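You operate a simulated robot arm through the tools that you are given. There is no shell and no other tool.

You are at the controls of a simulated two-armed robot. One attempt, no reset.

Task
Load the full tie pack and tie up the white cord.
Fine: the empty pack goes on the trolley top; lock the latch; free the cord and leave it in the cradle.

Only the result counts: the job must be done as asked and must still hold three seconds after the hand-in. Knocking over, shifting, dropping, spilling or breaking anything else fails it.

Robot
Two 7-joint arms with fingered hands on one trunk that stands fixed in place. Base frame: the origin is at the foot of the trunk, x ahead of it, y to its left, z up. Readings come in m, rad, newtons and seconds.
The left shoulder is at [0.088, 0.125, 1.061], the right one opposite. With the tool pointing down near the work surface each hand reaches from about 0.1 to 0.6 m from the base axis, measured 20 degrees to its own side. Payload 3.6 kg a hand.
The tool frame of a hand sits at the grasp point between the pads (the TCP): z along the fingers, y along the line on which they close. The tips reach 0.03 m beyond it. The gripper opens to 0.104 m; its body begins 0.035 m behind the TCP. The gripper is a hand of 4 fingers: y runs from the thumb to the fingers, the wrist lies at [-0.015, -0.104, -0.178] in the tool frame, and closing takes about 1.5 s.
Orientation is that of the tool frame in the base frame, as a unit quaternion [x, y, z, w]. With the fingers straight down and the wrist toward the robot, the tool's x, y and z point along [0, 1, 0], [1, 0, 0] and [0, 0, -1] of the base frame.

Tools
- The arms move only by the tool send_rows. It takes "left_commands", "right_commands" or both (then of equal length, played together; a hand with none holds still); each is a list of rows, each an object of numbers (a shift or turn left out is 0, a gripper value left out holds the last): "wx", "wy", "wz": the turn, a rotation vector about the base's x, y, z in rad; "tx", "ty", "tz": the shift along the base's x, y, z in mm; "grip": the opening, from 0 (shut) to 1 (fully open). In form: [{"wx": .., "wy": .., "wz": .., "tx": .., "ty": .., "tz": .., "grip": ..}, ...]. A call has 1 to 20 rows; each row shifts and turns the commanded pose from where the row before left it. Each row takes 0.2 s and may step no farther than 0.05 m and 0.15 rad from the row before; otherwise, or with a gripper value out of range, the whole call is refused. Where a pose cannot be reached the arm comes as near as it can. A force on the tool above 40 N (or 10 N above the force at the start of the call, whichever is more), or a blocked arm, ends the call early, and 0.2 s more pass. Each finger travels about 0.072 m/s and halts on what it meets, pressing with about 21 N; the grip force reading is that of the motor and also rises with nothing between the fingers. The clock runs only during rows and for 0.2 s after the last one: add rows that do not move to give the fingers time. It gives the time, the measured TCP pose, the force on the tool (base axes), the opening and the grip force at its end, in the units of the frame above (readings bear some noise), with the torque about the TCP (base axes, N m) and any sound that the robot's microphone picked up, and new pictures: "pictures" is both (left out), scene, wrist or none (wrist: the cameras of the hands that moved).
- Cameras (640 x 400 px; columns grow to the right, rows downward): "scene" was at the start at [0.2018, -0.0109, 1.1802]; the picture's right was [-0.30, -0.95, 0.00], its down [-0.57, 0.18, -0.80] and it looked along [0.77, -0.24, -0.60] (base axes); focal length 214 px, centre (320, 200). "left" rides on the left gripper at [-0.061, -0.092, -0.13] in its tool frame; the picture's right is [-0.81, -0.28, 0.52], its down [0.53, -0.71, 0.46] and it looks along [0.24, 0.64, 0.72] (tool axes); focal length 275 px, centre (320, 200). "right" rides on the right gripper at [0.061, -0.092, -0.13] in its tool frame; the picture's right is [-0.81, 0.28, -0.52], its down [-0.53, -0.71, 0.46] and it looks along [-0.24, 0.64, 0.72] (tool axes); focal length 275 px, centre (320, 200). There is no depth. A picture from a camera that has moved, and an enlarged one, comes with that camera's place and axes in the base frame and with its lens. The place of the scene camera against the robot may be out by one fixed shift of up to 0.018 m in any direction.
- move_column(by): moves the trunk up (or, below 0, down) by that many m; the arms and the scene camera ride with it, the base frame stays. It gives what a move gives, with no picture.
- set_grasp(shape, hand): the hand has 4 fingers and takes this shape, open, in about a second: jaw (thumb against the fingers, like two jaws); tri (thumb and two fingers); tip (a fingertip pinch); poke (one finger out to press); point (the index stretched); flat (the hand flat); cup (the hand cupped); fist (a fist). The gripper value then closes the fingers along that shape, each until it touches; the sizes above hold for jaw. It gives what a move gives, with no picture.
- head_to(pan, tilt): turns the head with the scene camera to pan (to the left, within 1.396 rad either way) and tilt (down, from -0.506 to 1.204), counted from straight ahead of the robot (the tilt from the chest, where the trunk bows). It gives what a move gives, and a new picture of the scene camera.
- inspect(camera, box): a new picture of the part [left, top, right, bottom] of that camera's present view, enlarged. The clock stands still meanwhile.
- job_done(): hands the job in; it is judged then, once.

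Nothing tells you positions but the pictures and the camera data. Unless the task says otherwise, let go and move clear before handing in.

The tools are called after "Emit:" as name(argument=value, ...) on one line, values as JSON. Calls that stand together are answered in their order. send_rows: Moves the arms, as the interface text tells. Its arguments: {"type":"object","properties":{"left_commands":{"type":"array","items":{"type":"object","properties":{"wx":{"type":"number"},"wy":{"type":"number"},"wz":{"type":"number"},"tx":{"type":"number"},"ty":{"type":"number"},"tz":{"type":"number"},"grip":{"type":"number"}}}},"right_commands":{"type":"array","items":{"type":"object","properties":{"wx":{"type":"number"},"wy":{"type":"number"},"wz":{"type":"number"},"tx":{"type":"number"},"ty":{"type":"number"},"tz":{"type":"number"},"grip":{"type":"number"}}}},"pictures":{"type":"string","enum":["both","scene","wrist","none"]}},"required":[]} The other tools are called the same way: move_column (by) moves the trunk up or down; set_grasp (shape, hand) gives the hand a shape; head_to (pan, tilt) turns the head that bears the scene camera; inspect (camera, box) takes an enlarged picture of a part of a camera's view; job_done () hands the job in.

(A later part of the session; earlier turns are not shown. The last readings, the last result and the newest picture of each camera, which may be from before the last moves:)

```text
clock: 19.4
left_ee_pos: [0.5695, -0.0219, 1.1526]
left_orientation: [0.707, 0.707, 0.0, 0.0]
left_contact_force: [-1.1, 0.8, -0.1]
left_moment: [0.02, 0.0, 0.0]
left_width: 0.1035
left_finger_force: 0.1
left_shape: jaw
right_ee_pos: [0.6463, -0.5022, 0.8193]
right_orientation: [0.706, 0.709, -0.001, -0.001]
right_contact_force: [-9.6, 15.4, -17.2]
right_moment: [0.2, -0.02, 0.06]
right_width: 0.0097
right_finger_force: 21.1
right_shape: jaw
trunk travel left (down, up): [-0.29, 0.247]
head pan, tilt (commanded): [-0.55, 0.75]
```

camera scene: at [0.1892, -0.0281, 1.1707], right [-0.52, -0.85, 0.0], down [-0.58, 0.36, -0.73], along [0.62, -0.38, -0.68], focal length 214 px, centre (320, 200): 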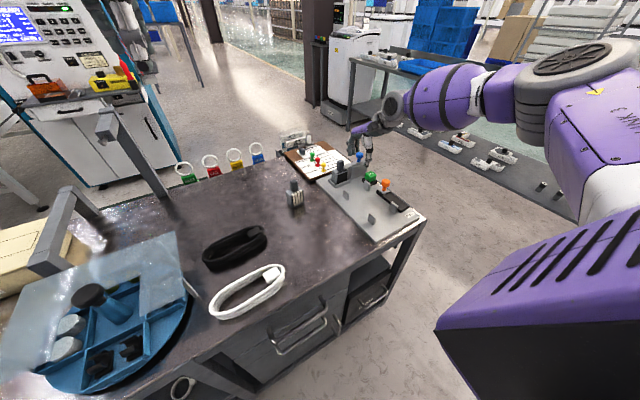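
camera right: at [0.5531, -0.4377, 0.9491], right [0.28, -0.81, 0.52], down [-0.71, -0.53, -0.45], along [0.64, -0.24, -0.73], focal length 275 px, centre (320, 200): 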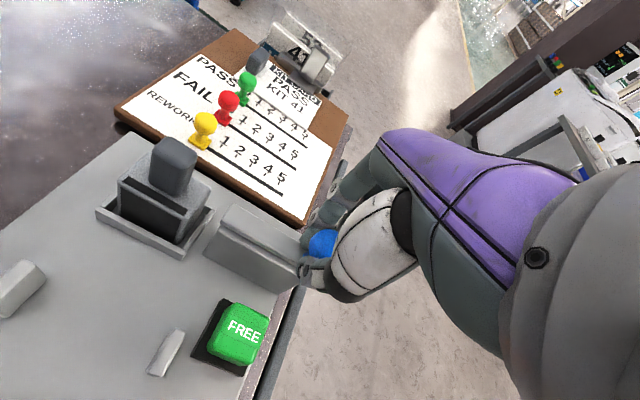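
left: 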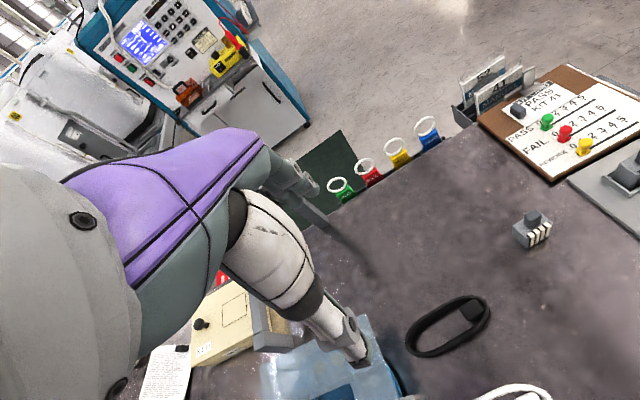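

The latch is at its end stop, fully open after about 30 mm of travel. I'll ease off, open the fingers and lift clear.

Emit:
send_rows(right_commands=[{"ty": 2}, {"grip": 0.6}, {"tz": 0}, {"tz": 0}, {"tz": 25}, {"tz": 40}, {"tz": 40}], pictures="both")

Emit:
inspect(camera="scene", box=[310, 110, 420, 200])

```text
clock: 21.0
left_ee_pos: [0.5693, -0.0224, 1.1534]
left_orientation: [0.707, 0.707, -0.001, 0.0]
left_contact_force: [0.0, 0.1, 0.2]
left_moment: [-0.02, -0.03, -0.02]
left_width: 0.1036
left_finger_force: 0.0
left_shape: jaw
right_ee_pos: [0.6439, -0.5013, 0.9258]
right_orientation: [0.708, 0.707, 0.0, 0.001]
right_contact_force: [0.2, 0.4, 0.7]
right_moment: [0.01, 0.0, 0.03]
right_width: 0.0623
right_finger_force: 0.1
right_shape: jaw
trunk travel left (down, up): [-0.29, 0.247]
head pan, tilt (commanded): [-0.55, 0.75]
camera scene: at [0.189, -0.0278, 1.1708], right [-0.52, -0.85, 0.0], down [-0.58, 0.36, -0.73], along [0.62, -0.38, -0.68], focal length 214 px, centre (320, 200)
camera right: at [0.5526, -0.4406, 1.0564], right [0.27, -0.81, 0.52], down [-0.71, -0.53, -0.46], along [0.64, -0.24, -0.72], focal length 275 px, centre (320, 200)
```

scene: 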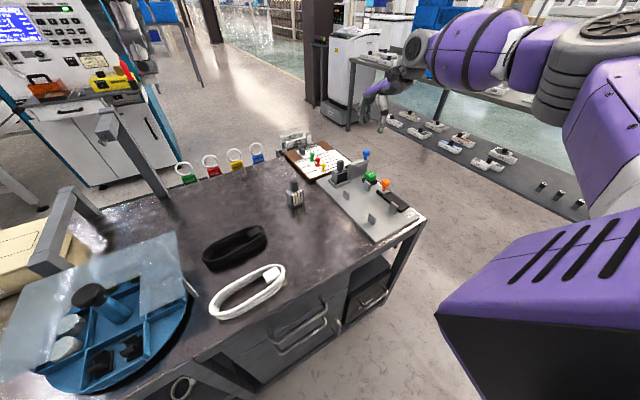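
right: 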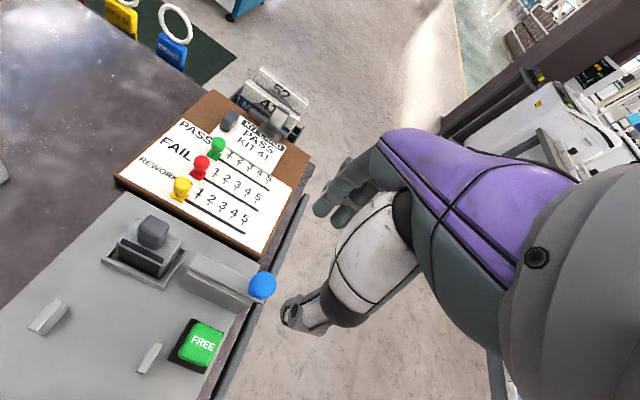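

```text
4.44 times, centred on (365, 155) of scene
camera zoom: at [0.189, -0.0278, 1.1708], right [-0.52, -0.85, 0.0], down [-0.58, 0.36, -0.73], along [0.62, -0.38, -0.68], focal length 953 px, centre (120, 400)
```

zoom: 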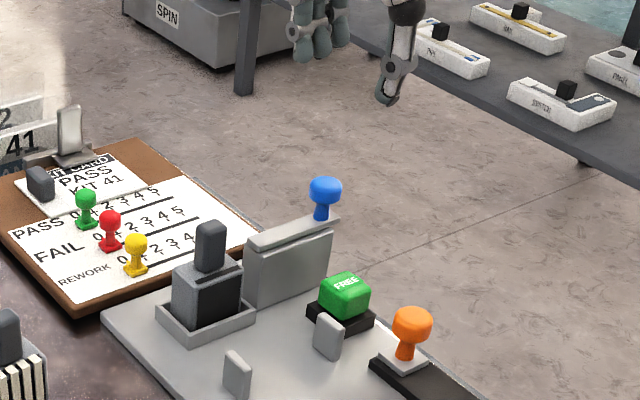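

The latch is open. I'll move over the empty pack's knob and check alignment before going down.

Emit:
send_rows(right_commands=[{"ty": 35, "tz": -10}, {"ty": 35, "tz": -20}, {"ty": 35, "tx": 2, "tz": -20}, {"tz": 0}], pictures="both")

Emit:
inspect(camera="right", box=[180, 180, 380, 340])

Emit:
inspect(camera="scene", box=[290, 110, 400, 200])

```text
clock: 22.0
left_ee_pos: [0.5691, -0.0225, 1.1523]
left_orientation: [0.707, 0.707, -0.001, 0.0]
left_contact_force: [-0.3, 0.0, 1.1]
left_moment: [-0.03, -0.01, -0.01]
left_width: 0.1037
left_finger_force: 0.1
left_shape: jaw
right_ee_pos: [0.6471, -0.3957, 0.8759]
right_orientation: [0.707, 0.707, 0.0, 0.0]
right_contact_force: [-0.4, -0.4, -0.1]
right_moment: [0.0, -0.02, 0.01]
right_width: 0.0622
right_finger_force: 0.2
right_shape: jaw
trunk travel left (down, up): [-0.29, 0.247]
head pan, tilt (commanded): [-0.55, 0.75]
camera scene: at [0.1892, -0.0283, 1.1707], right [-0.52, -0.85, 0.0], down [-0.58, 0.36, -0.73], along [0.62, -0.38, -0.68], focal length 214 px, centre (320, 200)
camera right: at [0.5552, -0.3348, 1.0055], right [0.27, -0.81, 0.52], down [-0.71, -0.53, -0.46], along [0.64, -0.24, -0.72], focal length 275 px, centre (320, 200)
```

scene: 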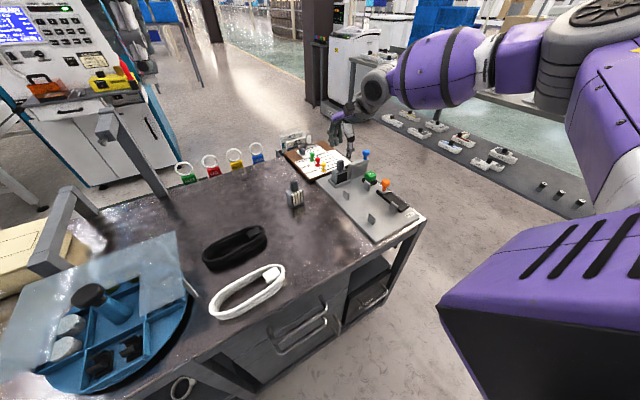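
right: 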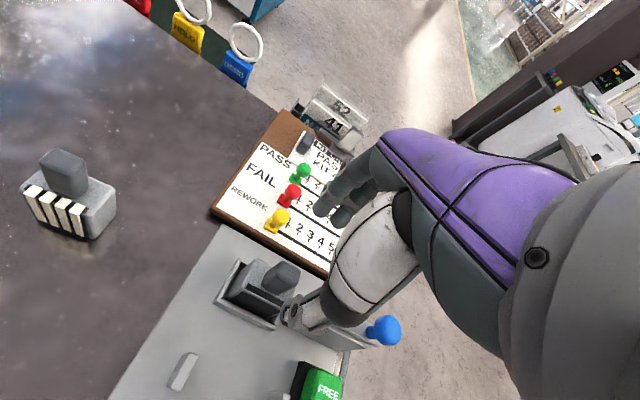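

```text
2.50 times, centred on (280, 260) of right
camera zoom: at [0.5552, -0.3348, 1.0055], right [0.27, -0.81, 0.52], down [-0.71, -0.53, -0.46], along [0.64, -0.24, -0.72], focal length 688 px, centre (420, 50)
```

zoom: 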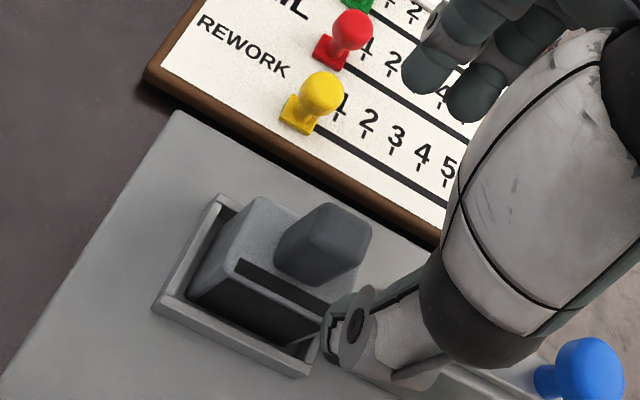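

```text
4.44 times, centred on (345, 155) of scene
camera zoom: at [0.1892, -0.0283, 1.1707], right [-0.52, -0.85, 0.0], down [-0.58, 0.36, -0.73], along [0.62, -0.38, -0.68], focal length 953 px, centre (209, 400)
```

zoom: 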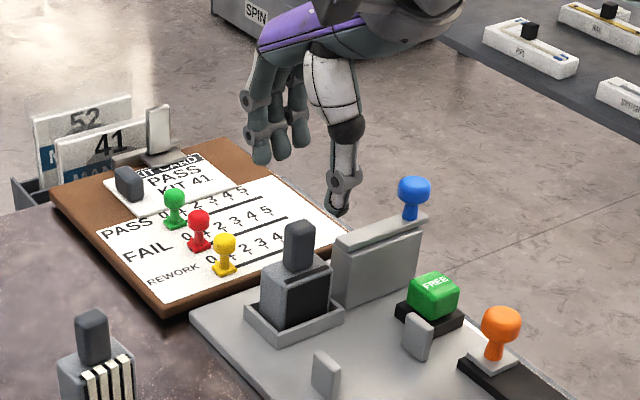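

The knob is at (0.647, -0.395) and the hand is centred over it. I'll go down to just above the pack body and close.

Emit:
send_rows(right_commands=[{"tz": -25}, {"tz": -25}, {"tz": -11}, {"tz": 0}, {"grip": 0.3}, {"grip": 0.0}, {"tz": 0}, {"tz": 0}, {"tz": 0}], pictures="both")

Emit:
inspect(camera="scene", box=[290, 110, 400, 200])

```text
clock: 24.0
left_ee_pos: [0.5698, -0.0214, 1.1534]
left_orientation: [0.708, 0.707, -0.001, 0.0]
left_contact_force: [0.0, 0.4, 0.0]
left_moment: [0.03, 0.01, -0.02]
left_width: 0.1036
left_finger_force: 0.0
left_shape: jaw
right_ee_pos: [0.6457, -0.3969, 0.8146]
right_orientation: [0.707, 0.707, 0.0, 0.0]
right_contact_force: [-0.5, -0.3, 0.5]
right_moment: [0.01, -0.04, -0.03]
right_width: 0.01
right_finger_force: 20.9
right_shape: jaw
trunk travel left (down, up): [-0.29, 0.247]
head pan, tilt (commanded): [-0.55, 0.75]
camera scene: at [0.1893, -0.0281, 1.1707], right [-0.52, -0.85, 0.0], down [-0.58, 0.36, -0.73], along [0.62, -0.38, -0.68], focal length 214 px, centre (320, 200)
camera right: at [0.5553, -0.335, 0.9444], right [0.28, -0.81, 0.52], down [-0.71, -0.53, -0.46], along [0.64, -0.24, -0.72], focal length 275 px, centre (320, 200)
```

scene: 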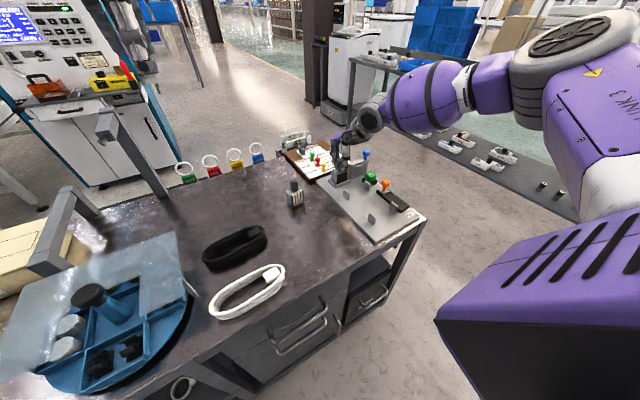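
right: 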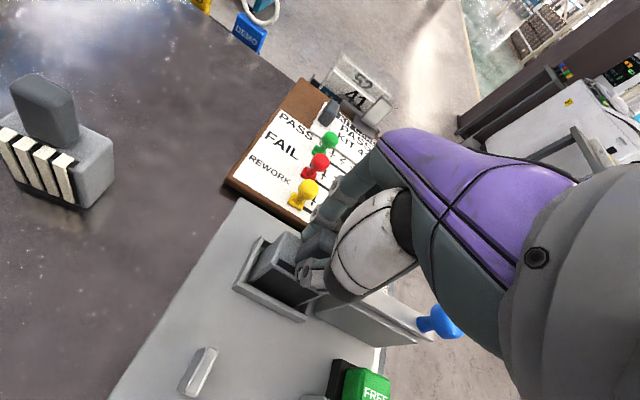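

```text
4.44 times, centred on (345, 155) of scene
camera zoom: at [0.1893, -0.0281, 1.1707], right [-0.52, -0.85, 0.0], down [-0.58, 0.36, -0.73], along [0.62, -0.38, -0.68], focal length 953 px, centre (209, 400)
```

zoom: 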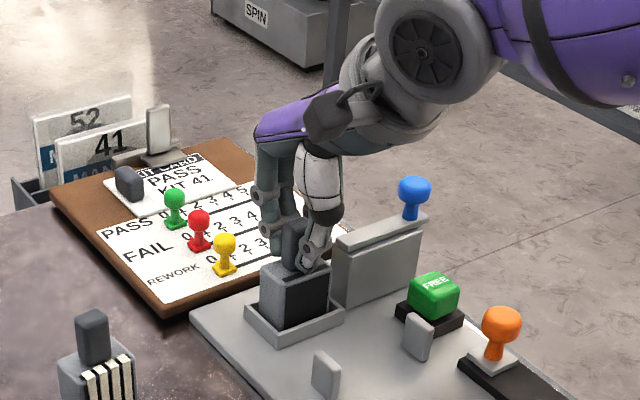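

The knob is gripped. I'll lift slowly straight up and check the pack comes with it.

Emit:
send_rows(right_commands=[{"tz": 8}, {"tz": 12}, {"tz": 20}, {"tz": 25}, {"tz": 25}, {"tz": 0}], pictures="both")

Emit:
inspect(camera="scene", box=[290, 90, 400, 180])

```text
clock: 25.4
left_ee_pos: [0.5689, -0.0216, 1.1527]
left_orientation: [0.707, 0.707, -0.001, 0.0]
left_contact_force: [-0.1, -0.6, -0.7]
left_moment: [-0.01, 0.0, 0.03]
left_width: 0.1036
left_finger_force: 0.1
left_shape: jaw
right_ee_pos: [0.6465, -0.3978, 0.9043]
right_orientation: [0.707, 0.708, 0.0, 0.0]
right_contact_force: [0.2, 0.0, 0.2]
right_moment: [-0.01, 0.0, -0.03]
right_width: 0.0101
right_finger_force: 21.2
right_shape: jaw
trunk travel left (down, up): [-0.29, 0.247]
head pan, tilt (commanded): [-0.55, 0.75]
camera scene: at [0.1895, -0.0282, 1.1707], right [-0.52, -0.85, 0.0], down [-0.58, 0.36, -0.73], along [0.62, -0.38, -0.68], focal length 214 px, centre (320, 200)
camera right: at [0.5552, -0.3355, 1.0346], right [0.28, -0.81, 0.52], down [-0.71, -0.53, -0.46], along [0.64, -0.24, -0.72], focal length 275 px, centre (320, 200)
```

scene: 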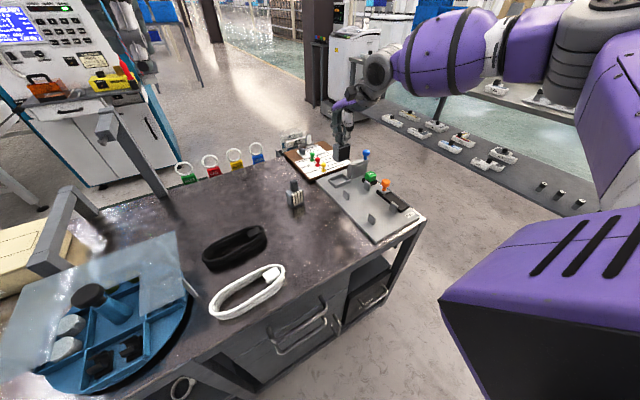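
right: 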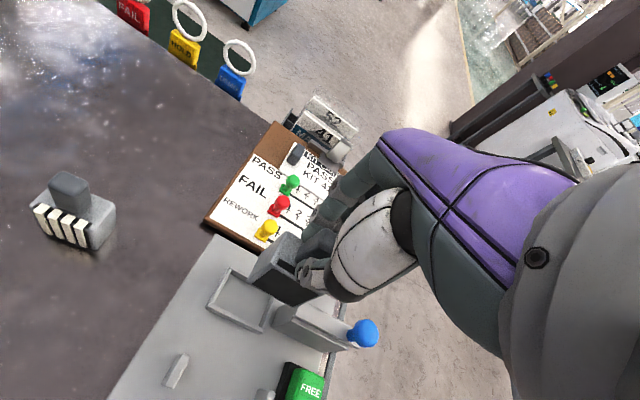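

```text
4.44 times, centred on (345, 135) of scene
camera zoom: at [0.1895, -0.0282, 1.1707], right [-0.52, -0.85, 0.0], down [-0.58, 0.36, -0.73], along [0.62, -0.38, -0.68], focal length 953 px, centre (209, 489)
```

zoom: 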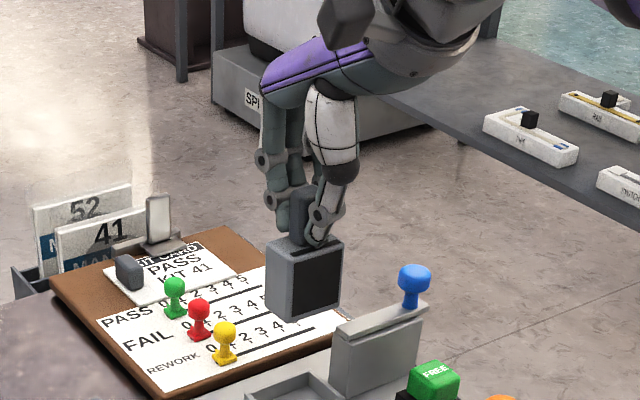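

The empty pack came out cleanly and is hanging straight. I'll look at the now-empty slot before I move the pack over the bench.

Emit:
inspect(camera="right", box=[180, 230, 340, 350])

Emit:
inspect(camera="scene", box=[320, 150, 380, 200])

Emit:
inspect(camera="right", box=[20, 150, 140, 270])

```text
3.33 times, centred on (260, 290) of right
camera zoom: at [0.5552, -0.3355, 1.0346], right [0.28, -0.81, 0.52], down [-0.71, -0.53, -0.46], along [0.64, -0.24, -0.72], focal length 918 px, centre (520, -100)
```

zoom: 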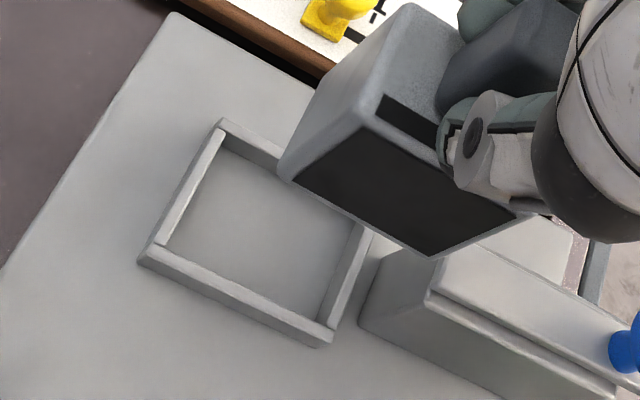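

```text
8.00 times, centred on (350, 175) of scene
camera zoom: at [0.1895, -0.0282, 1.1707], right [-0.52, -0.85, 0.0], down [-0.58, 0.36, -0.73], along [0.62, -0.38, -0.68], focal length 1716 px, centre (80, 400)
```

zoom: 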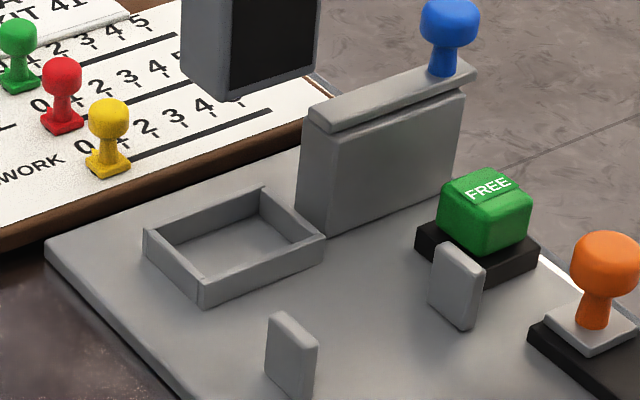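

```text
3.33 times, centred on (80, 210) of right
camera zoom: at [0.5552, -0.3355, 1.0346], right [0.28, -0.81, 0.52], down [-0.71, -0.53, -0.46], along [0.64, -0.24, -0.72], focal length 918 px, centre (1120, 167)
```

zoom: 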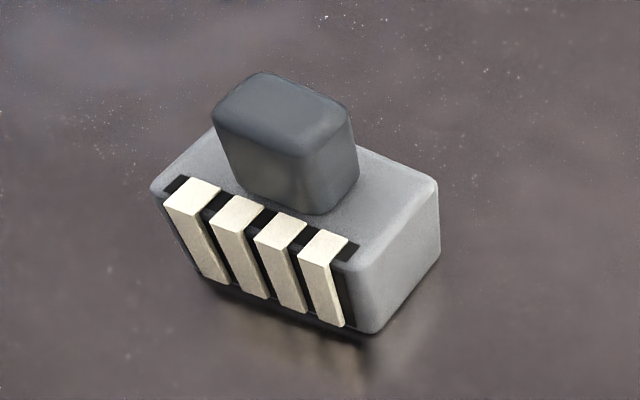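

The slot is centred near (0.6475, -0.396), with about 4 mm clearance around the pack. I'll carry the empty pack to a free spot on the bench top near (0.53, -0.25).

Emit:
send_rows(right_commands=[{"tx": -10, "ty": 15, "tz": 5}, {"tx": -23, "ty": 29}, {"tx": -23, "ty": 29}, {"tx": -23, "ty": 29}, {"tx": -23, "ty": 29}, {"tx": -15, "ty": 17}, {"tz": -35}, {"tz": -35}, {"tz": 0}], pictures="both")

Emit:
inspect(camera="scene", box=[250, 130, 400, 260])

```text
clock: 27.4
left_ee_pos: [0.5689, -0.0234, 1.1536]
left_orientation: [0.707, 0.707, 0.0, 0.0]
left_contact_force: [0.1, 0.2, 0.0]
left_moment: [0.0, 0.01, -0.01]
left_width: 0.1038
left_finger_force: 0.1
left_shape: jaw
right_ee_pos: [0.5296, -0.2482, 0.839]
right_orientation: [0.707, 0.707, 0.0, -0.001]
right_contact_force: [-0.6, -0.1, -0.7]
right_moment: [-0.01, -0.02, 0.0]
right_width: 0.0099
right_finger_force: 21.0
right_shape: jaw
trunk travel left (down, up): [-0.29, 0.247]
head pan, tilt (commanded): [-0.55, 0.75]
camera scene: at [0.1892, -0.0281, 1.1708], right [-0.52, -0.85, 0.0], down [-0.58, 0.36, -0.73], along [0.62, -0.38, -0.68], focal length 214 px, centre (320, 200)
camera right: at [0.4391, -0.1869, 0.9692], right [0.28, -0.81, 0.52], down [-0.71, -0.53, -0.46], along [0.65, -0.24, -0.72], focal length 275 px, centre (320, 200)
```

scene: 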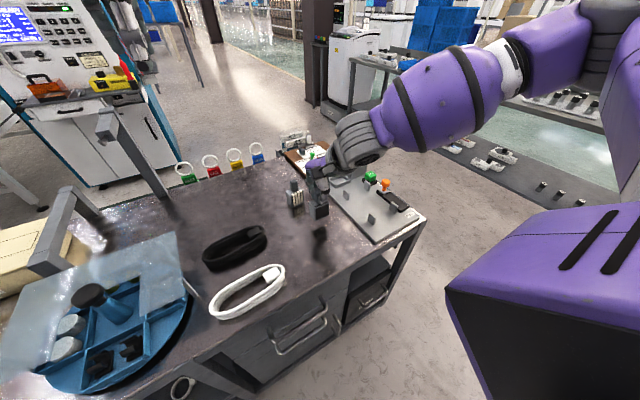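
right: 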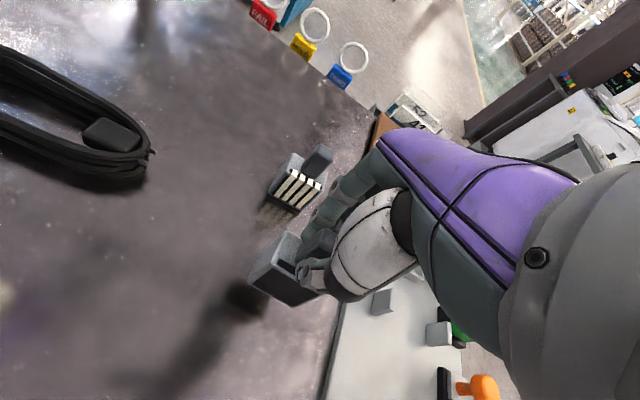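

```text
3.08 times, centred on (325, 195) of scene
camera zoom: at [0.1892, -0.0281, 1.1708], right [-0.52, -0.85, 0.0], down [-0.58, 0.36, -0.73], along [0.62, -0.38, -0.68], focal length 660 px, centre (305, 215)
```

zoom: 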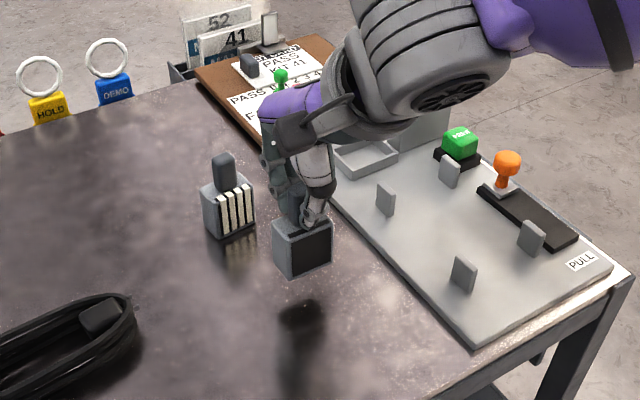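

The pack hangs over a clear area. I'll lower it with small steps at the end and watch the vertical force.

Emit:
send_rows(right_commands=[{"tz": -15}, {"tz": -10}, {"tz": -3}, {"tz": -2}, {"tz": 0}], pictures="none")

```text
clock: 28.6
left_ee_pos: [0.5693, -0.0233, 1.1533]
left_orientation: [0.707, 0.707, 0.0, 0.0]
left_contact_force: [0.5, -0.7, -0.1]
left_moment: [0.01, -0.01, -0.02]
left_width: 0.1036
left_finger_force: 0.1
left_shape: jaw
right_ee_pos: [0.5299, -0.2491, 0.8091]
right_orientation: [0.707, 0.707, 0.0, 0.0]
right_contact_force: [0.3, 0.6, -1.5]
right_moment: [0.02, 0.0, -0.03]
right_width: 0.0101
right_finger_force: 20.9
right_shape: jaw
trunk travel left (down, up): [-0.29, 0.247]
head pan, tilt (commanded): [-0.55, 0.75]
```

Emit:
send_rows(right_commands=[{"tz": -1.5}, {"tz": -1.5}, {"tz": 0}], pictures="wrist")

Emit:
inspect(camera="scene", box=[290, 160, 360, 225])

```text
clock: 29.4
left_ee_pos: [0.5707, -0.0216, 1.1528]
left_orientation: [0.707, 0.707, 0.0, 0.001]
left_contact_force: [0.6, 0.2, 0.1]
left_moment: [0.0, -0.03, -0.01]
left_width: 0.1035
left_finger_force: 0.0
left_shape: jaw
right_ee_pos: [0.5296, -0.2489, 0.8064]
right_orientation: [0.707, 0.707, 0.0, 0.0]
right_contact_force: [-0.5, 0.3, -1.7]
right_moment: [-0.02, 0.0, -0.02]
right_width: 0.01
right_finger_force: 21.3
right_shape: jaw
trunk travel left (down, up): [-0.29, 0.247]
head pan, tilt (commanded): [-0.55, 0.75]
camera right: at [0.4383, -0.1873, 0.9364], right [0.27, -0.81, 0.52], down [-0.71, -0.53, -0.46], along [0.64, -0.24, -0.72], focal length 275 px, centre (320, 200)
```

right: 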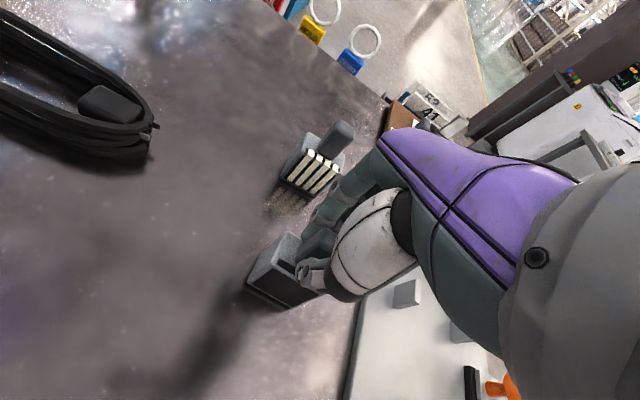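

```text
6.15 times, centred on (325, 192) of scene
camera zoom: at [0.1893, -0.0281, 1.1707], right [-0.52, -0.85, 0.0], down [-0.58, 0.36, -0.73], along [0.62, -0.38, -0.68], focal length 1320 px, centre (289, 246)
```

zoom: 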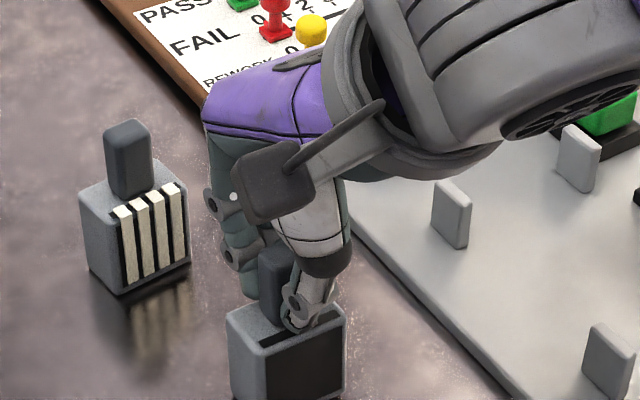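

Emit:
send_rows(right_commands=[{"tz": -1.5}, {"tz": -1.5}, {"tz": 0}], pictures="none")

Emit:
inspect(camera="scene", box=[290, 180, 350, 230])

```text
clock: 30.2
left_ee_pos: [0.5695, -0.0222, 1.1533]
left_orientation: [0.706, 0.708, 0.0, 0.0]
left_contact_force: [-0.1, -0.3, 0.2]
left_moment: [-0.02, -0.01, -0.01]
left_width: 0.1037
left_finger_force: 0.0
left_shape: jaw
right_ee_pos: [0.5306, -0.2478, 0.804]
right_orientation: [0.707, 0.707, 0.002, 0.001]
right_contact_force: [-0.8, -0.5, 6.0]
right_moment: [-0.05, 0.04, 0.01]
right_width: 0.0101
right_finger_force: 21.1
right_shape: jaw
trunk travel left (down, up): [-0.29, 0.247]
head pan, tilt (commanded): [-0.55, 0.75]
```

```text
8.00 times, centred on (320, 205) of scene
camera zoom: at [0.1888, -0.028, 1.1709], right [-0.52, -0.85, 0.0], down [-0.58, 0.36, -0.73], along [0.62, -0.38, -0.68], focal length 1716 px, centre (320, 160)
```

zoom: 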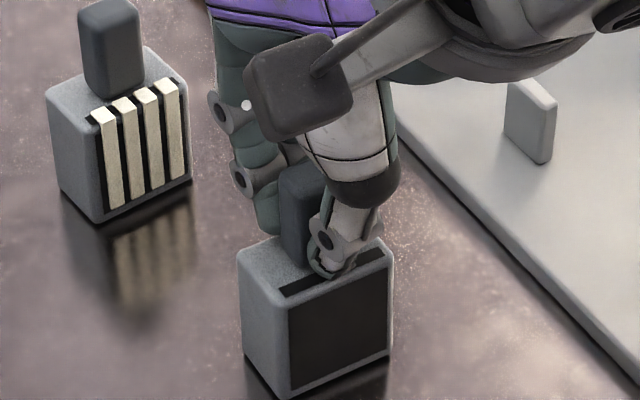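

The pack is on the bench (+6 N upward at TCP 0.804). I'll open the hand and lift straight up.

Emit:
send_rows(right_commands=[{"grip": 0.25}, {"grip": 0.55}, {"tz": 0}, {"tz": 0}, {"tz": 20}, {"tz": 35}, {"tz": 40}], pictures="both")

Emit:
inspect(camera="scene", box=[270, 150, 370, 230])

```text
clock: 31.8
left_ee_pos: [0.5679, -0.0222, 1.1528]
left_orientation: [0.707, 0.707, 0.0, 0.0]
left_contact_force: [-0.2, -1.0, 0.8]
left_moment: [-0.04, 0.0, 0.0]
left_width: 0.1038
left_finger_force: 0.1
left_shape: jaw
right_ee_pos: [0.5277, -0.2477, 0.8988]
right_orientation: [0.707, 0.708, 0.0, -0.001]
right_contact_force: [0.2, 0.0, -0.3]
right_moment: [0.01, -0.01, 0.0]
right_width: 0.057
right_finger_force: 0.0
right_shape: jaw
trunk travel left (down, up): [-0.29, 0.247]
head pan, tilt (commanded): [-0.55, 0.75]
camera scene: at [0.1889, -0.0279, 1.1708], right [-0.52, -0.85, 0.0], down [-0.58, 0.36, -0.73], along [0.62, -0.38, -0.68], focal length 214 px, centre (320, 200)
camera right: at [0.4369, -0.187, 1.0289], right [0.28, -0.81, 0.52], down [-0.71, -0.53, -0.45], along [0.64, -0.24, -0.73], focal length 275 px, centre (320, 200)
```

scene: 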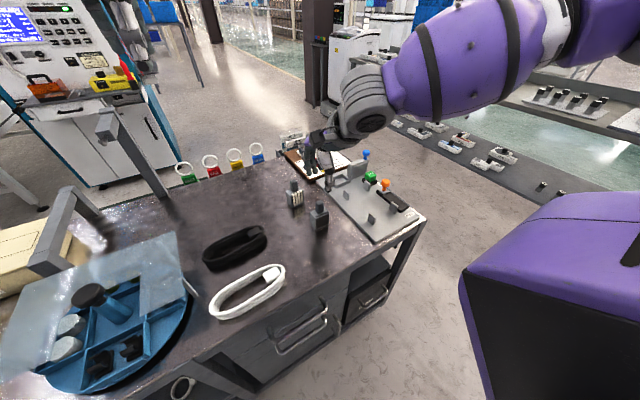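
right: 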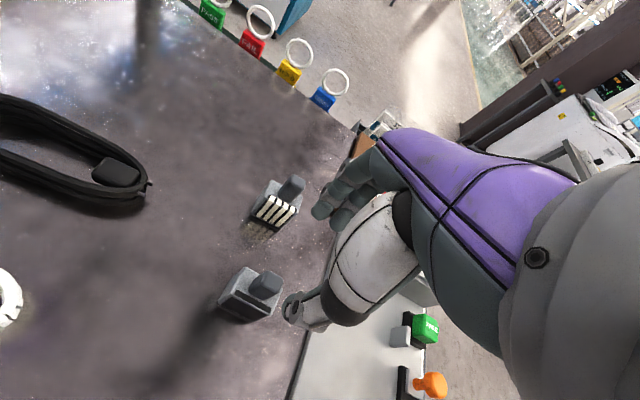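

```text
5.00 times, centred on (320, 190) of scene
camera zoom: at [0.1889, -0.0279, 1.1708], right [-0.52, -0.85, 0.0], down [-0.58, 0.36, -0.73], along [0.62, -0.38, -0.68], focal length 1072 px, centre (320, 250)
```

zoom: 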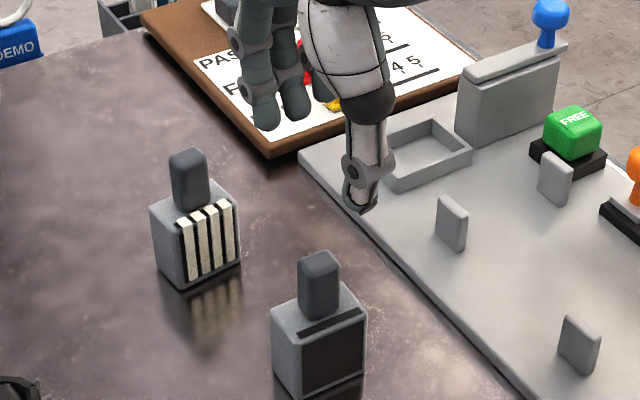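

The empty pack stands on the trolley top. Before I grip the full pack I'll measure its position and yaw more carefully.

Emit:
inspect(camera="right", box=[200, 160, 320, 240])

Emit:
inspect(camera="right", box=[190, 250, 310, 330])

Emit:
inspect(camera="scene", box=[275, 165, 345, 240])

Emit:
inspect(camera="left", box=[480, 180, 620, 320])

```text
5.00 times, centred on (260, 200) of right
camera zoom: at [0.4369, -0.187, 1.0289], right [0.28, -0.81, 0.52], down [-0.71, -0.53, -0.45], along [0.64, -0.24, -0.73], focal length 1376 px, centre (620, 200)
```

zoom: 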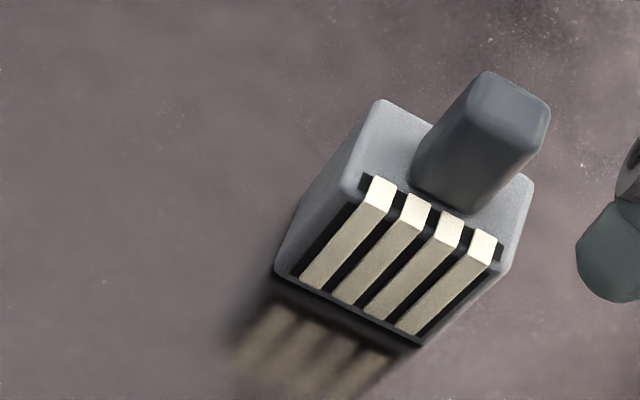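

```text
5.00 times, centred on (250, 290) of right
camera zoom: at [0.4369, -0.187, 1.0289], right [0.28, -0.81, 0.52], down [-0.71, -0.53, -0.45], along [0.64, -0.24, -0.73], focal length 1376 px, centre (670, -250)
```

zoom: 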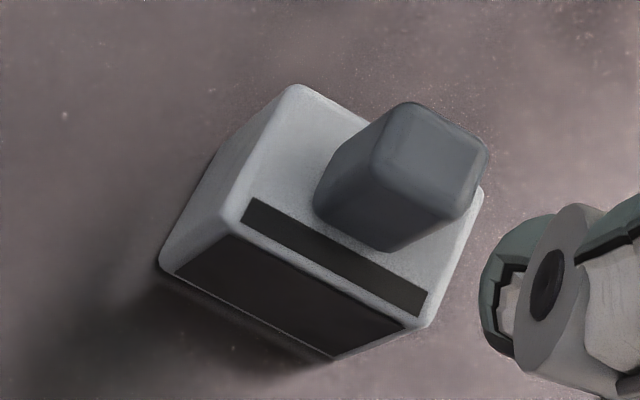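

```text
5.33 times, centred on (310, 202) of scene
camera zoom: at [0.1889, -0.0279, 1.1708], right [-0.52, -0.85, 0.0], down [-0.58, 0.36, -0.73], along [0.62, -0.38, -0.68], focal length 1144 px, centre (373, 187)
```

zoom: 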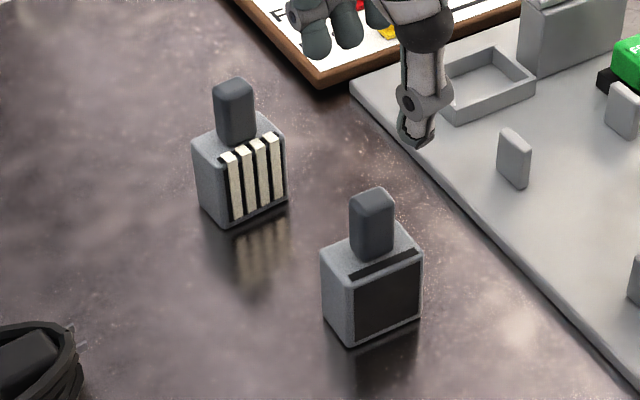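

```text
2.86 times, centred on (550, 250) of left
camera zoom: at [0.4765, -0.0826, 1.284], right [-0.27, -0.81, -0.52], down [-0.71, 0.53, -0.46], along [0.65, 0.24, -0.72], focal length 786 px, centre (-337, 57)
```

zoom: 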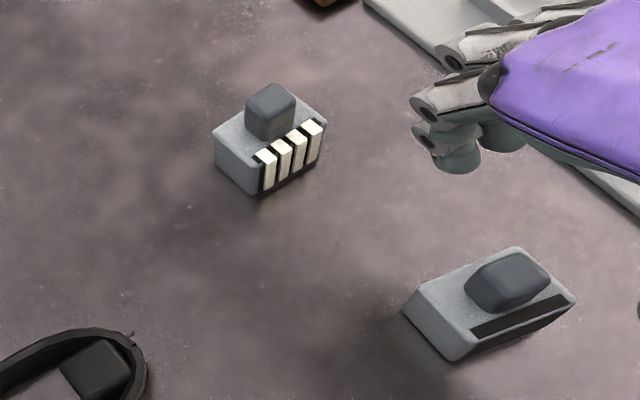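

The full pack is centred at about (0.640, -0.2295) and turned about +6°. I'll turn the hand to match, move above it, then go down.

Emit:
send_rows(right_commands=[{"tx": 12, "ty": 2, "wz": 0.05}, {"tx": 33, "ty": 5, "wz": 0.05}, {"tx": 33, "ty": 5}, {"tx": 33, "ty": 5, "tz": -10}, {"tz": -15}, {"tz": 0}], pictures="both")

Emit:
inspect(camera="scene", box=[260, 130, 360, 220])

Emit:
inspect(camera="right", box=[200, 200, 360, 320])

```text
clock: 33.2
left_ee_pos: [0.5689, -0.0231, 1.1539]
left_orientation: [0.707, 0.707, 0.0, 0.0]
left_contact_force: [-0.6, 0.2, 0.3]
left_moment: [-0.01, 0.0, -0.02]
left_width: 0.1038
left_finger_force: 0.1
left_shape: jaw
right_ee_pos: [0.6409, -0.2302, 0.8711]
right_orientation: [0.671, 0.741, 0.0, 0.0]
right_contact_force: [0.3, 0.8, -0.9]
right_moment: [0.03, 0.01, 0.02]
right_width: 0.0568
right_finger_force: 0.0
right_shape: jaw
trunk travel left (down, up): [-0.29, 0.247]
head pan, tilt (commanded): [-0.55, 0.75]
camera scene: at [0.1894, -0.028, 1.1707], right [-0.52, -0.85, 0.0], down [-0.58, 0.36, -0.73], along [0.62, -0.38, -0.68], focal length 214 px, centre (320, 200)
camera right: at [0.5438, -0.1794, 1.0027], right [0.35, -0.78, 0.52], down [-0.66, -0.6, -0.46], along [0.67, -0.18, -0.72], focal length 275 px, centre (320, 200)
```

scene: 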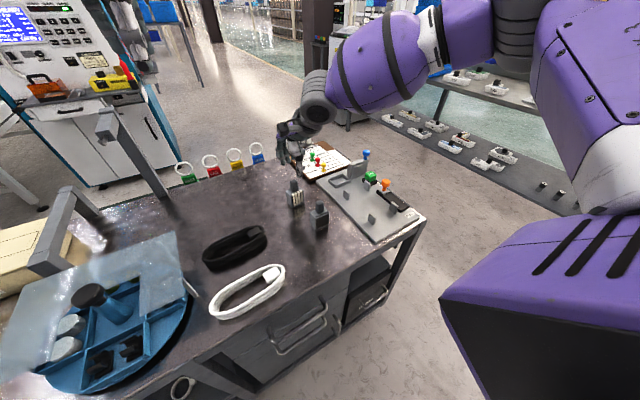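
right: 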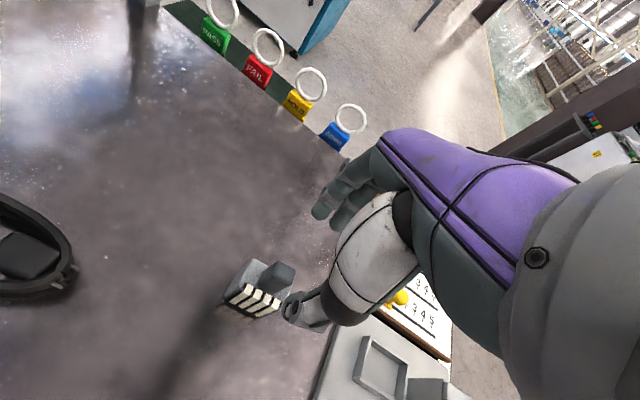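

```text
4.44 times, centred on (310, 175) of scene
camera zoom: at [0.1894, -0.028, 1.1707], right [-0.52, -0.85, 0.0], down [-0.58, 0.36, -0.73], along [0.62, -0.38, -0.68], focal length 953 px, centre (364, 311)
```

zoom: 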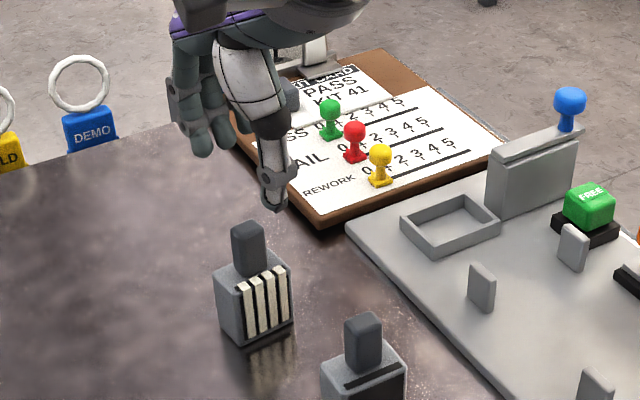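

```text
3.33 times, centred on (280, 260) of right
camera zoom: at [0.5438, -0.1794, 1.0027], right [0.35, -0.78, 0.52], down [-0.66, -0.6, -0.46], along [0.67, -0.18, -0.72], focal length 918 px, centre (453, 0)
```

zoom: 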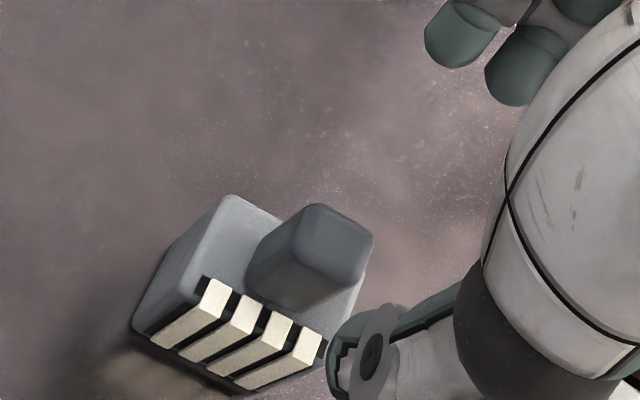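

Alignment is within 2–3 mm. I'll go down and grip the full pack's knob.

Emit:
send_rows(right_commands=[{"tx": -1, "ty": 2, "tz": -25}, {"tz": -25}, {"tz": -15}, {"tz": 0}, {"grip": 0.25}, {"grip": 0.0}, {"tz": 0}, {"tz": 0}, {"tz": 0}], pictures="both")

Emit:
inspect(camera="scene", box=[260, 130, 360, 220])

```text
clock: 35.2
left_ee_pos: [0.5692, -0.0224, 1.1526]
left_orientation: [0.707, 0.707, -0.001, 0.0]
left_contact_force: [0.3, 0.1, -0.1]
left_moment: [0.0, -0.01, -0.02]
left_width: 0.1039
left_finger_force: 0.0
left_shape: jaw
right_ee_pos: [0.6405, -0.2293, 0.8081]
right_orientation: [0.671, 0.742, 0.0, 0.0]
right_contact_force: [0.5, -0.3, 0.5]
right_moment: [0.0, 0.02, 0.01]
right_width: 0.0116
right_finger_force: 20.9
right_shape: jaw
trunk travel left (down, up): [-0.29, 0.247]
head pan, tilt (commanded): [-0.55, 0.75]
camera scene: at [0.1893, -0.0281, 1.1707], right [-0.52, -0.85, 0.0], down [-0.58, 0.36, -0.73], along [0.62, -0.38, -0.68], focal length 214 px, centre (320, 200)
camera right: at [0.5425, -0.1779, 0.9376], right [0.35, -0.78, 0.52], down [-0.66, -0.6, -0.46], along [0.67, -0.18, -0.72], focal length 275 px, centre (320, 200)
```

scene: 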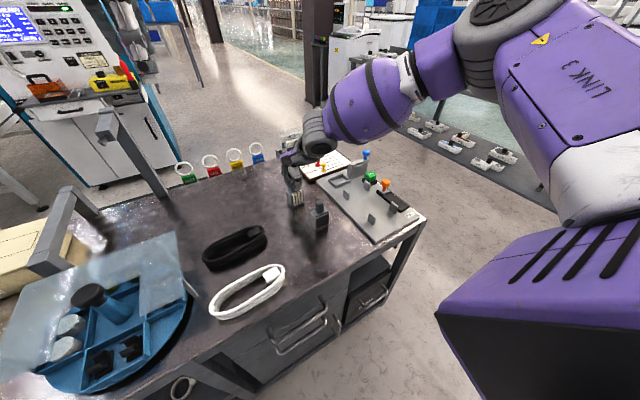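
right: 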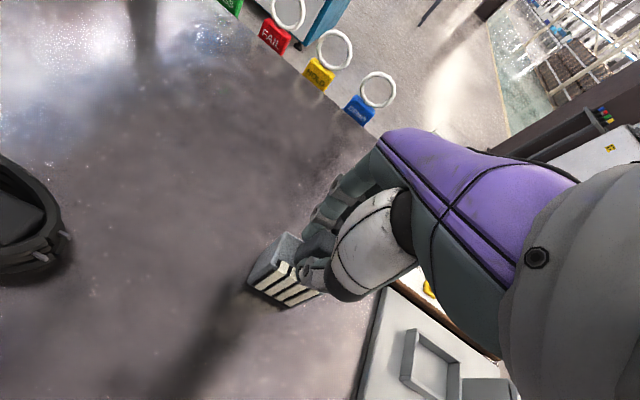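

```text
4.44 times, centred on (310, 175) of scene
camera zoom: at [0.1893, -0.0281, 1.1707], right [-0.52, -0.85, 0.0], down [-0.58, 0.36, -0.73], along [0.62, -0.38, -0.68], focal length 953 px, centre (364, 311)
```

zoom: 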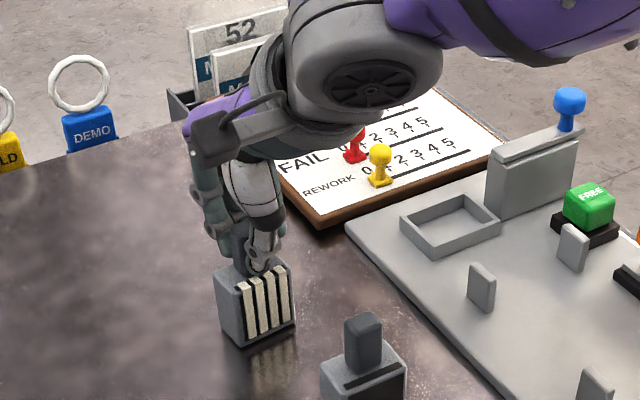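

The full pack is gripped. I'll lift it, turn it square, and carry it over the slot.

Emit:
send_rows(right_commands=[{"tz": 10}, {"tz": 25}, {"tz": 35}, {"tz": 32}, {"wz": -0.05, "ty": -8}, {"wz": -0.05, "ty": -30, "tx": 2}, {"ty": -35, "tx": 2}, {"ty": -35, "tx": 2}, {"ty": -35}, {"ty": -24}, {"tz": 0}], pictures="both")

Emit:
inspect(camera="scene", box=[290, 100, 390, 190])

Emit:
inspect(camera="right", box=[180, 220, 340, 340])

```text
clock: 37.6
left_ee_pos: [0.5687, -0.0215, 1.1529]
left_orientation: [0.707, 0.707, -0.001, 0.0]
left_contact_force: [-0.6, -0.3, -0.6]
left_moment: [-0.03, 0.0, 0.03]
left_width: 0.1037
left_finger_force: 0.1
left_shape: jaw
right_ee_pos: [0.6466, -0.3972, 0.9101]
right_orientation: [0.707, 0.707, 0.0, 0.0]
right_contact_force: [-0.3, -1.0, -1.4]
right_moment: [-0.01, -0.02, 0.02]
right_width: 0.0113
right_finger_force: 21.0
right_shape: jaw
trunk travel left (down, up): [-0.29, 0.247]
head pan, tilt (commanded): [-0.55, 0.75]
camera scene: at [0.1893, -0.0281, 1.1707], right [-0.52, -0.85, 0.0], down [-0.58, 0.36, -0.73], along [0.62, -0.38, -0.68], focal length 214 px, centre (320, 200)
camera right: at [0.5551, -0.3361, 1.0404], right [0.27, -0.81, 0.52], down [-0.71, -0.53, -0.46], along [0.64, -0.24, -0.72], focal length 275 px, centre (320, 200)
```

scene: 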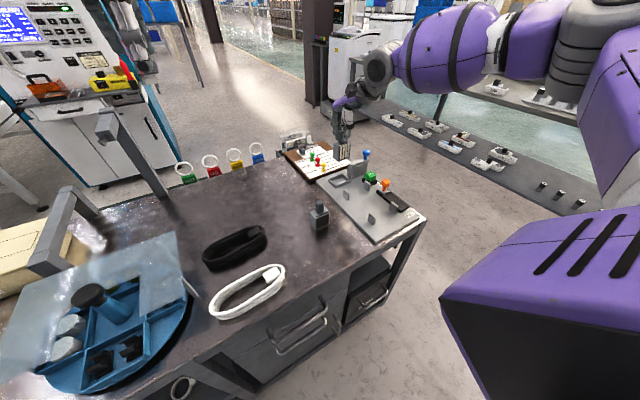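
right: 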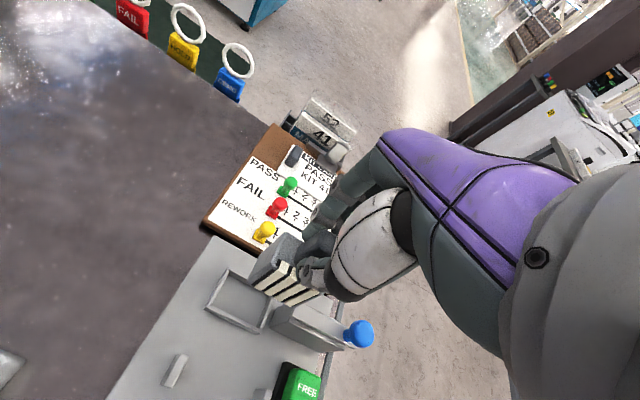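

```text
4.44 times, centred on (340, 145) of scene
camera zoom: at [0.1893, -0.0281, 1.1707], right [-0.52, -0.85, 0.0], down [-0.58, 0.36, -0.73], along [0.62, -0.38, -0.68], focal length 953 px, centre (231, 444)
```

zoom: 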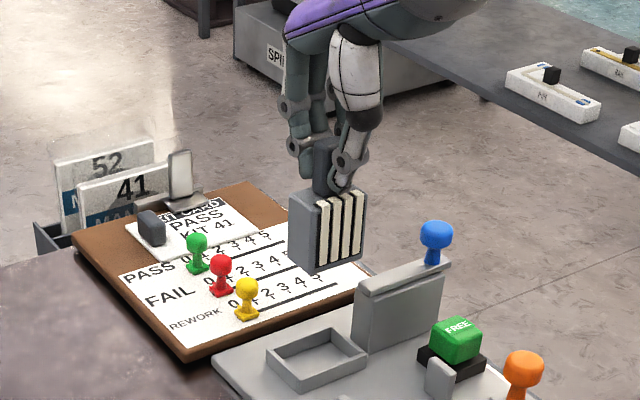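

```text
3.33 times, centred on (260, 280) of right
camera zoom: at [0.5551, -0.3361, 1.0404], right [0.27, -0.81, 0.52], down [-0.71, -0.53, -0.46], along [0.64, -0.24, -0.72], focal length 918 px, centre (520, -67)
```

zoom: 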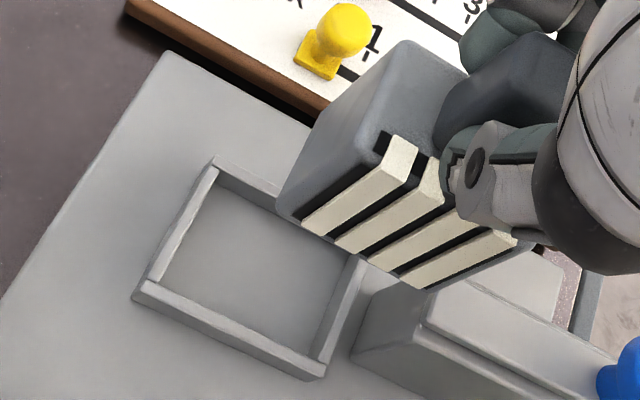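

The pack lines up with the tray to within its 4–5 mm clearance. I'll lower it to just above the tray rim and check.

Emit:
send_rows(right_commands=[{"tx": 1, "tz": -25}, {"tz": -25}, {"tz": -20}, {"tz": -5}, {"tz": 0}], pictures="both")

Emit:
inspect(camera="scene", box=[300, 120, 390, 200])

Emit:
inspect(camera="right", box=[190, 220, 350, 340])

```text
clock: 38.8
left_ee_pos: [0.5692, -0.023, 1.1537]
left_orientation: [0.707, 0.707, 0.0, 0.0]
left_contact_force: [-0.6, 0.5, 0.1]
left_moment: [0.03, 0.0, 0.0]
left_width: 0.1037
left_finger_force: 0.1
left_shape: jaw
right_ee_pos: [0.6473, -0.3967, 0.8351]
right_orientation: [0.707, 0.707, 0.0, 0.0]
right_contact_force: [0.1, -0.3, -1.5]
right_moment: [-0.02, 0.02, 0.01]
right_width: 0.011
right_finger_force: 21.5
right_shape: jaw
trunk travel left (down, up): [-0.29, 0.247]
head pan, tilt (commanded): [-0.55, 0.75]
camera scene: at [0.1894, -0.0282, 1.1707], right [-0.52, -0.85, 0.0], down [-0.58, 0.36, -0.73], along [0.62, -0.38, -0.68], focal length 214 px, centre (320, 200)
camera right: at [0.5556, -0.3354, 0.9651], right [0.28, -0.81, 0.52], down [-0.71, -0.53, -0.46], along [0.64, -0.24, -0.72], focal length 275 px, centre (320, 200)
```

scene: 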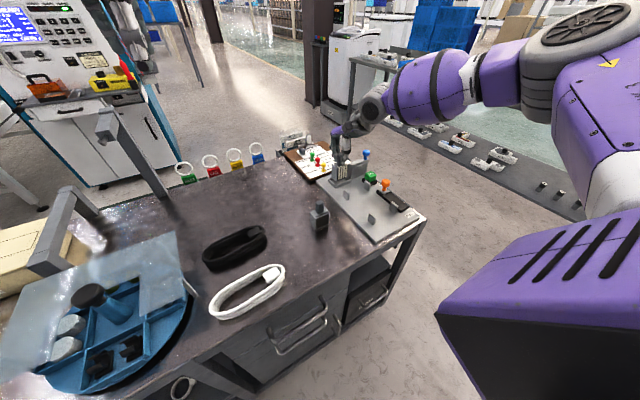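
right: 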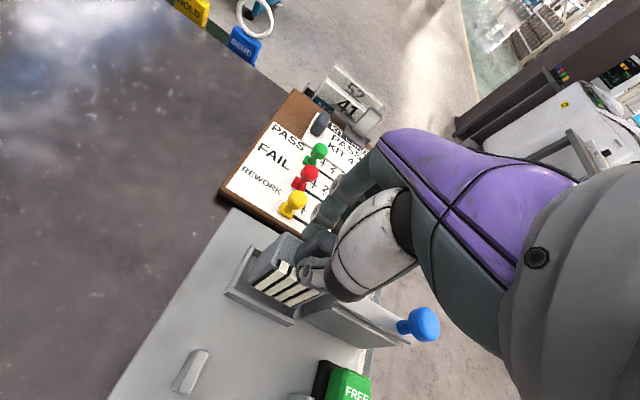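

```text
5.00 times, centred on (345, 160) of scene
camera zoom: at [0.1894, -0.0282, 1.1707], right [-0.52, -0.85, 0.0], down [-0.58, 0.36, -0.73], along [0.62, -0.38, -0.68], focal length 1072 px, centre (195, 400)
```

zoom: 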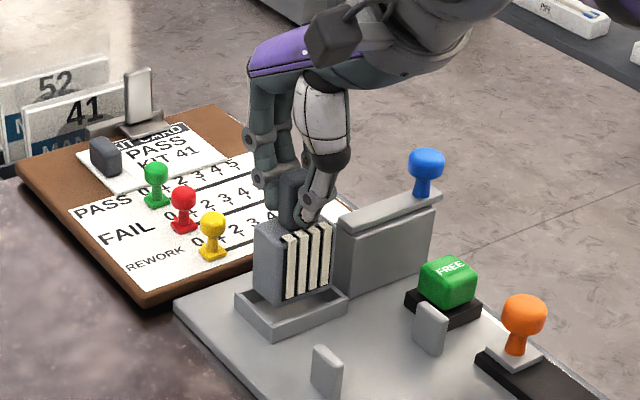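

```text
3.33 times, centred on (270, 280) of right
camera zoom: at [0.5556, -0.3354, 0.9651], right [0.28, -0.81, 0.52], down [-0.71, -0.53, -0.46], along [0.64, -0.24, -0.72], focal length 918 px, centre (487, -67)
```

zoom: 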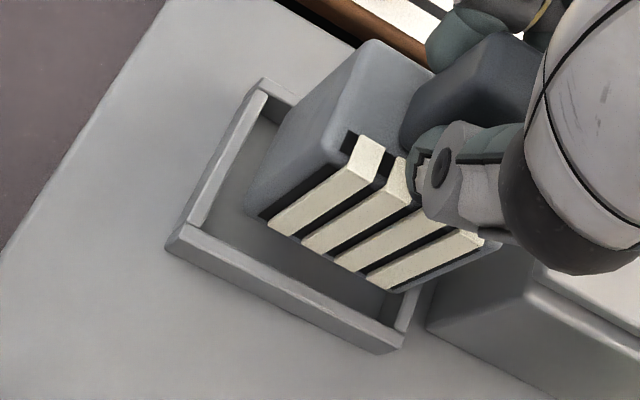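

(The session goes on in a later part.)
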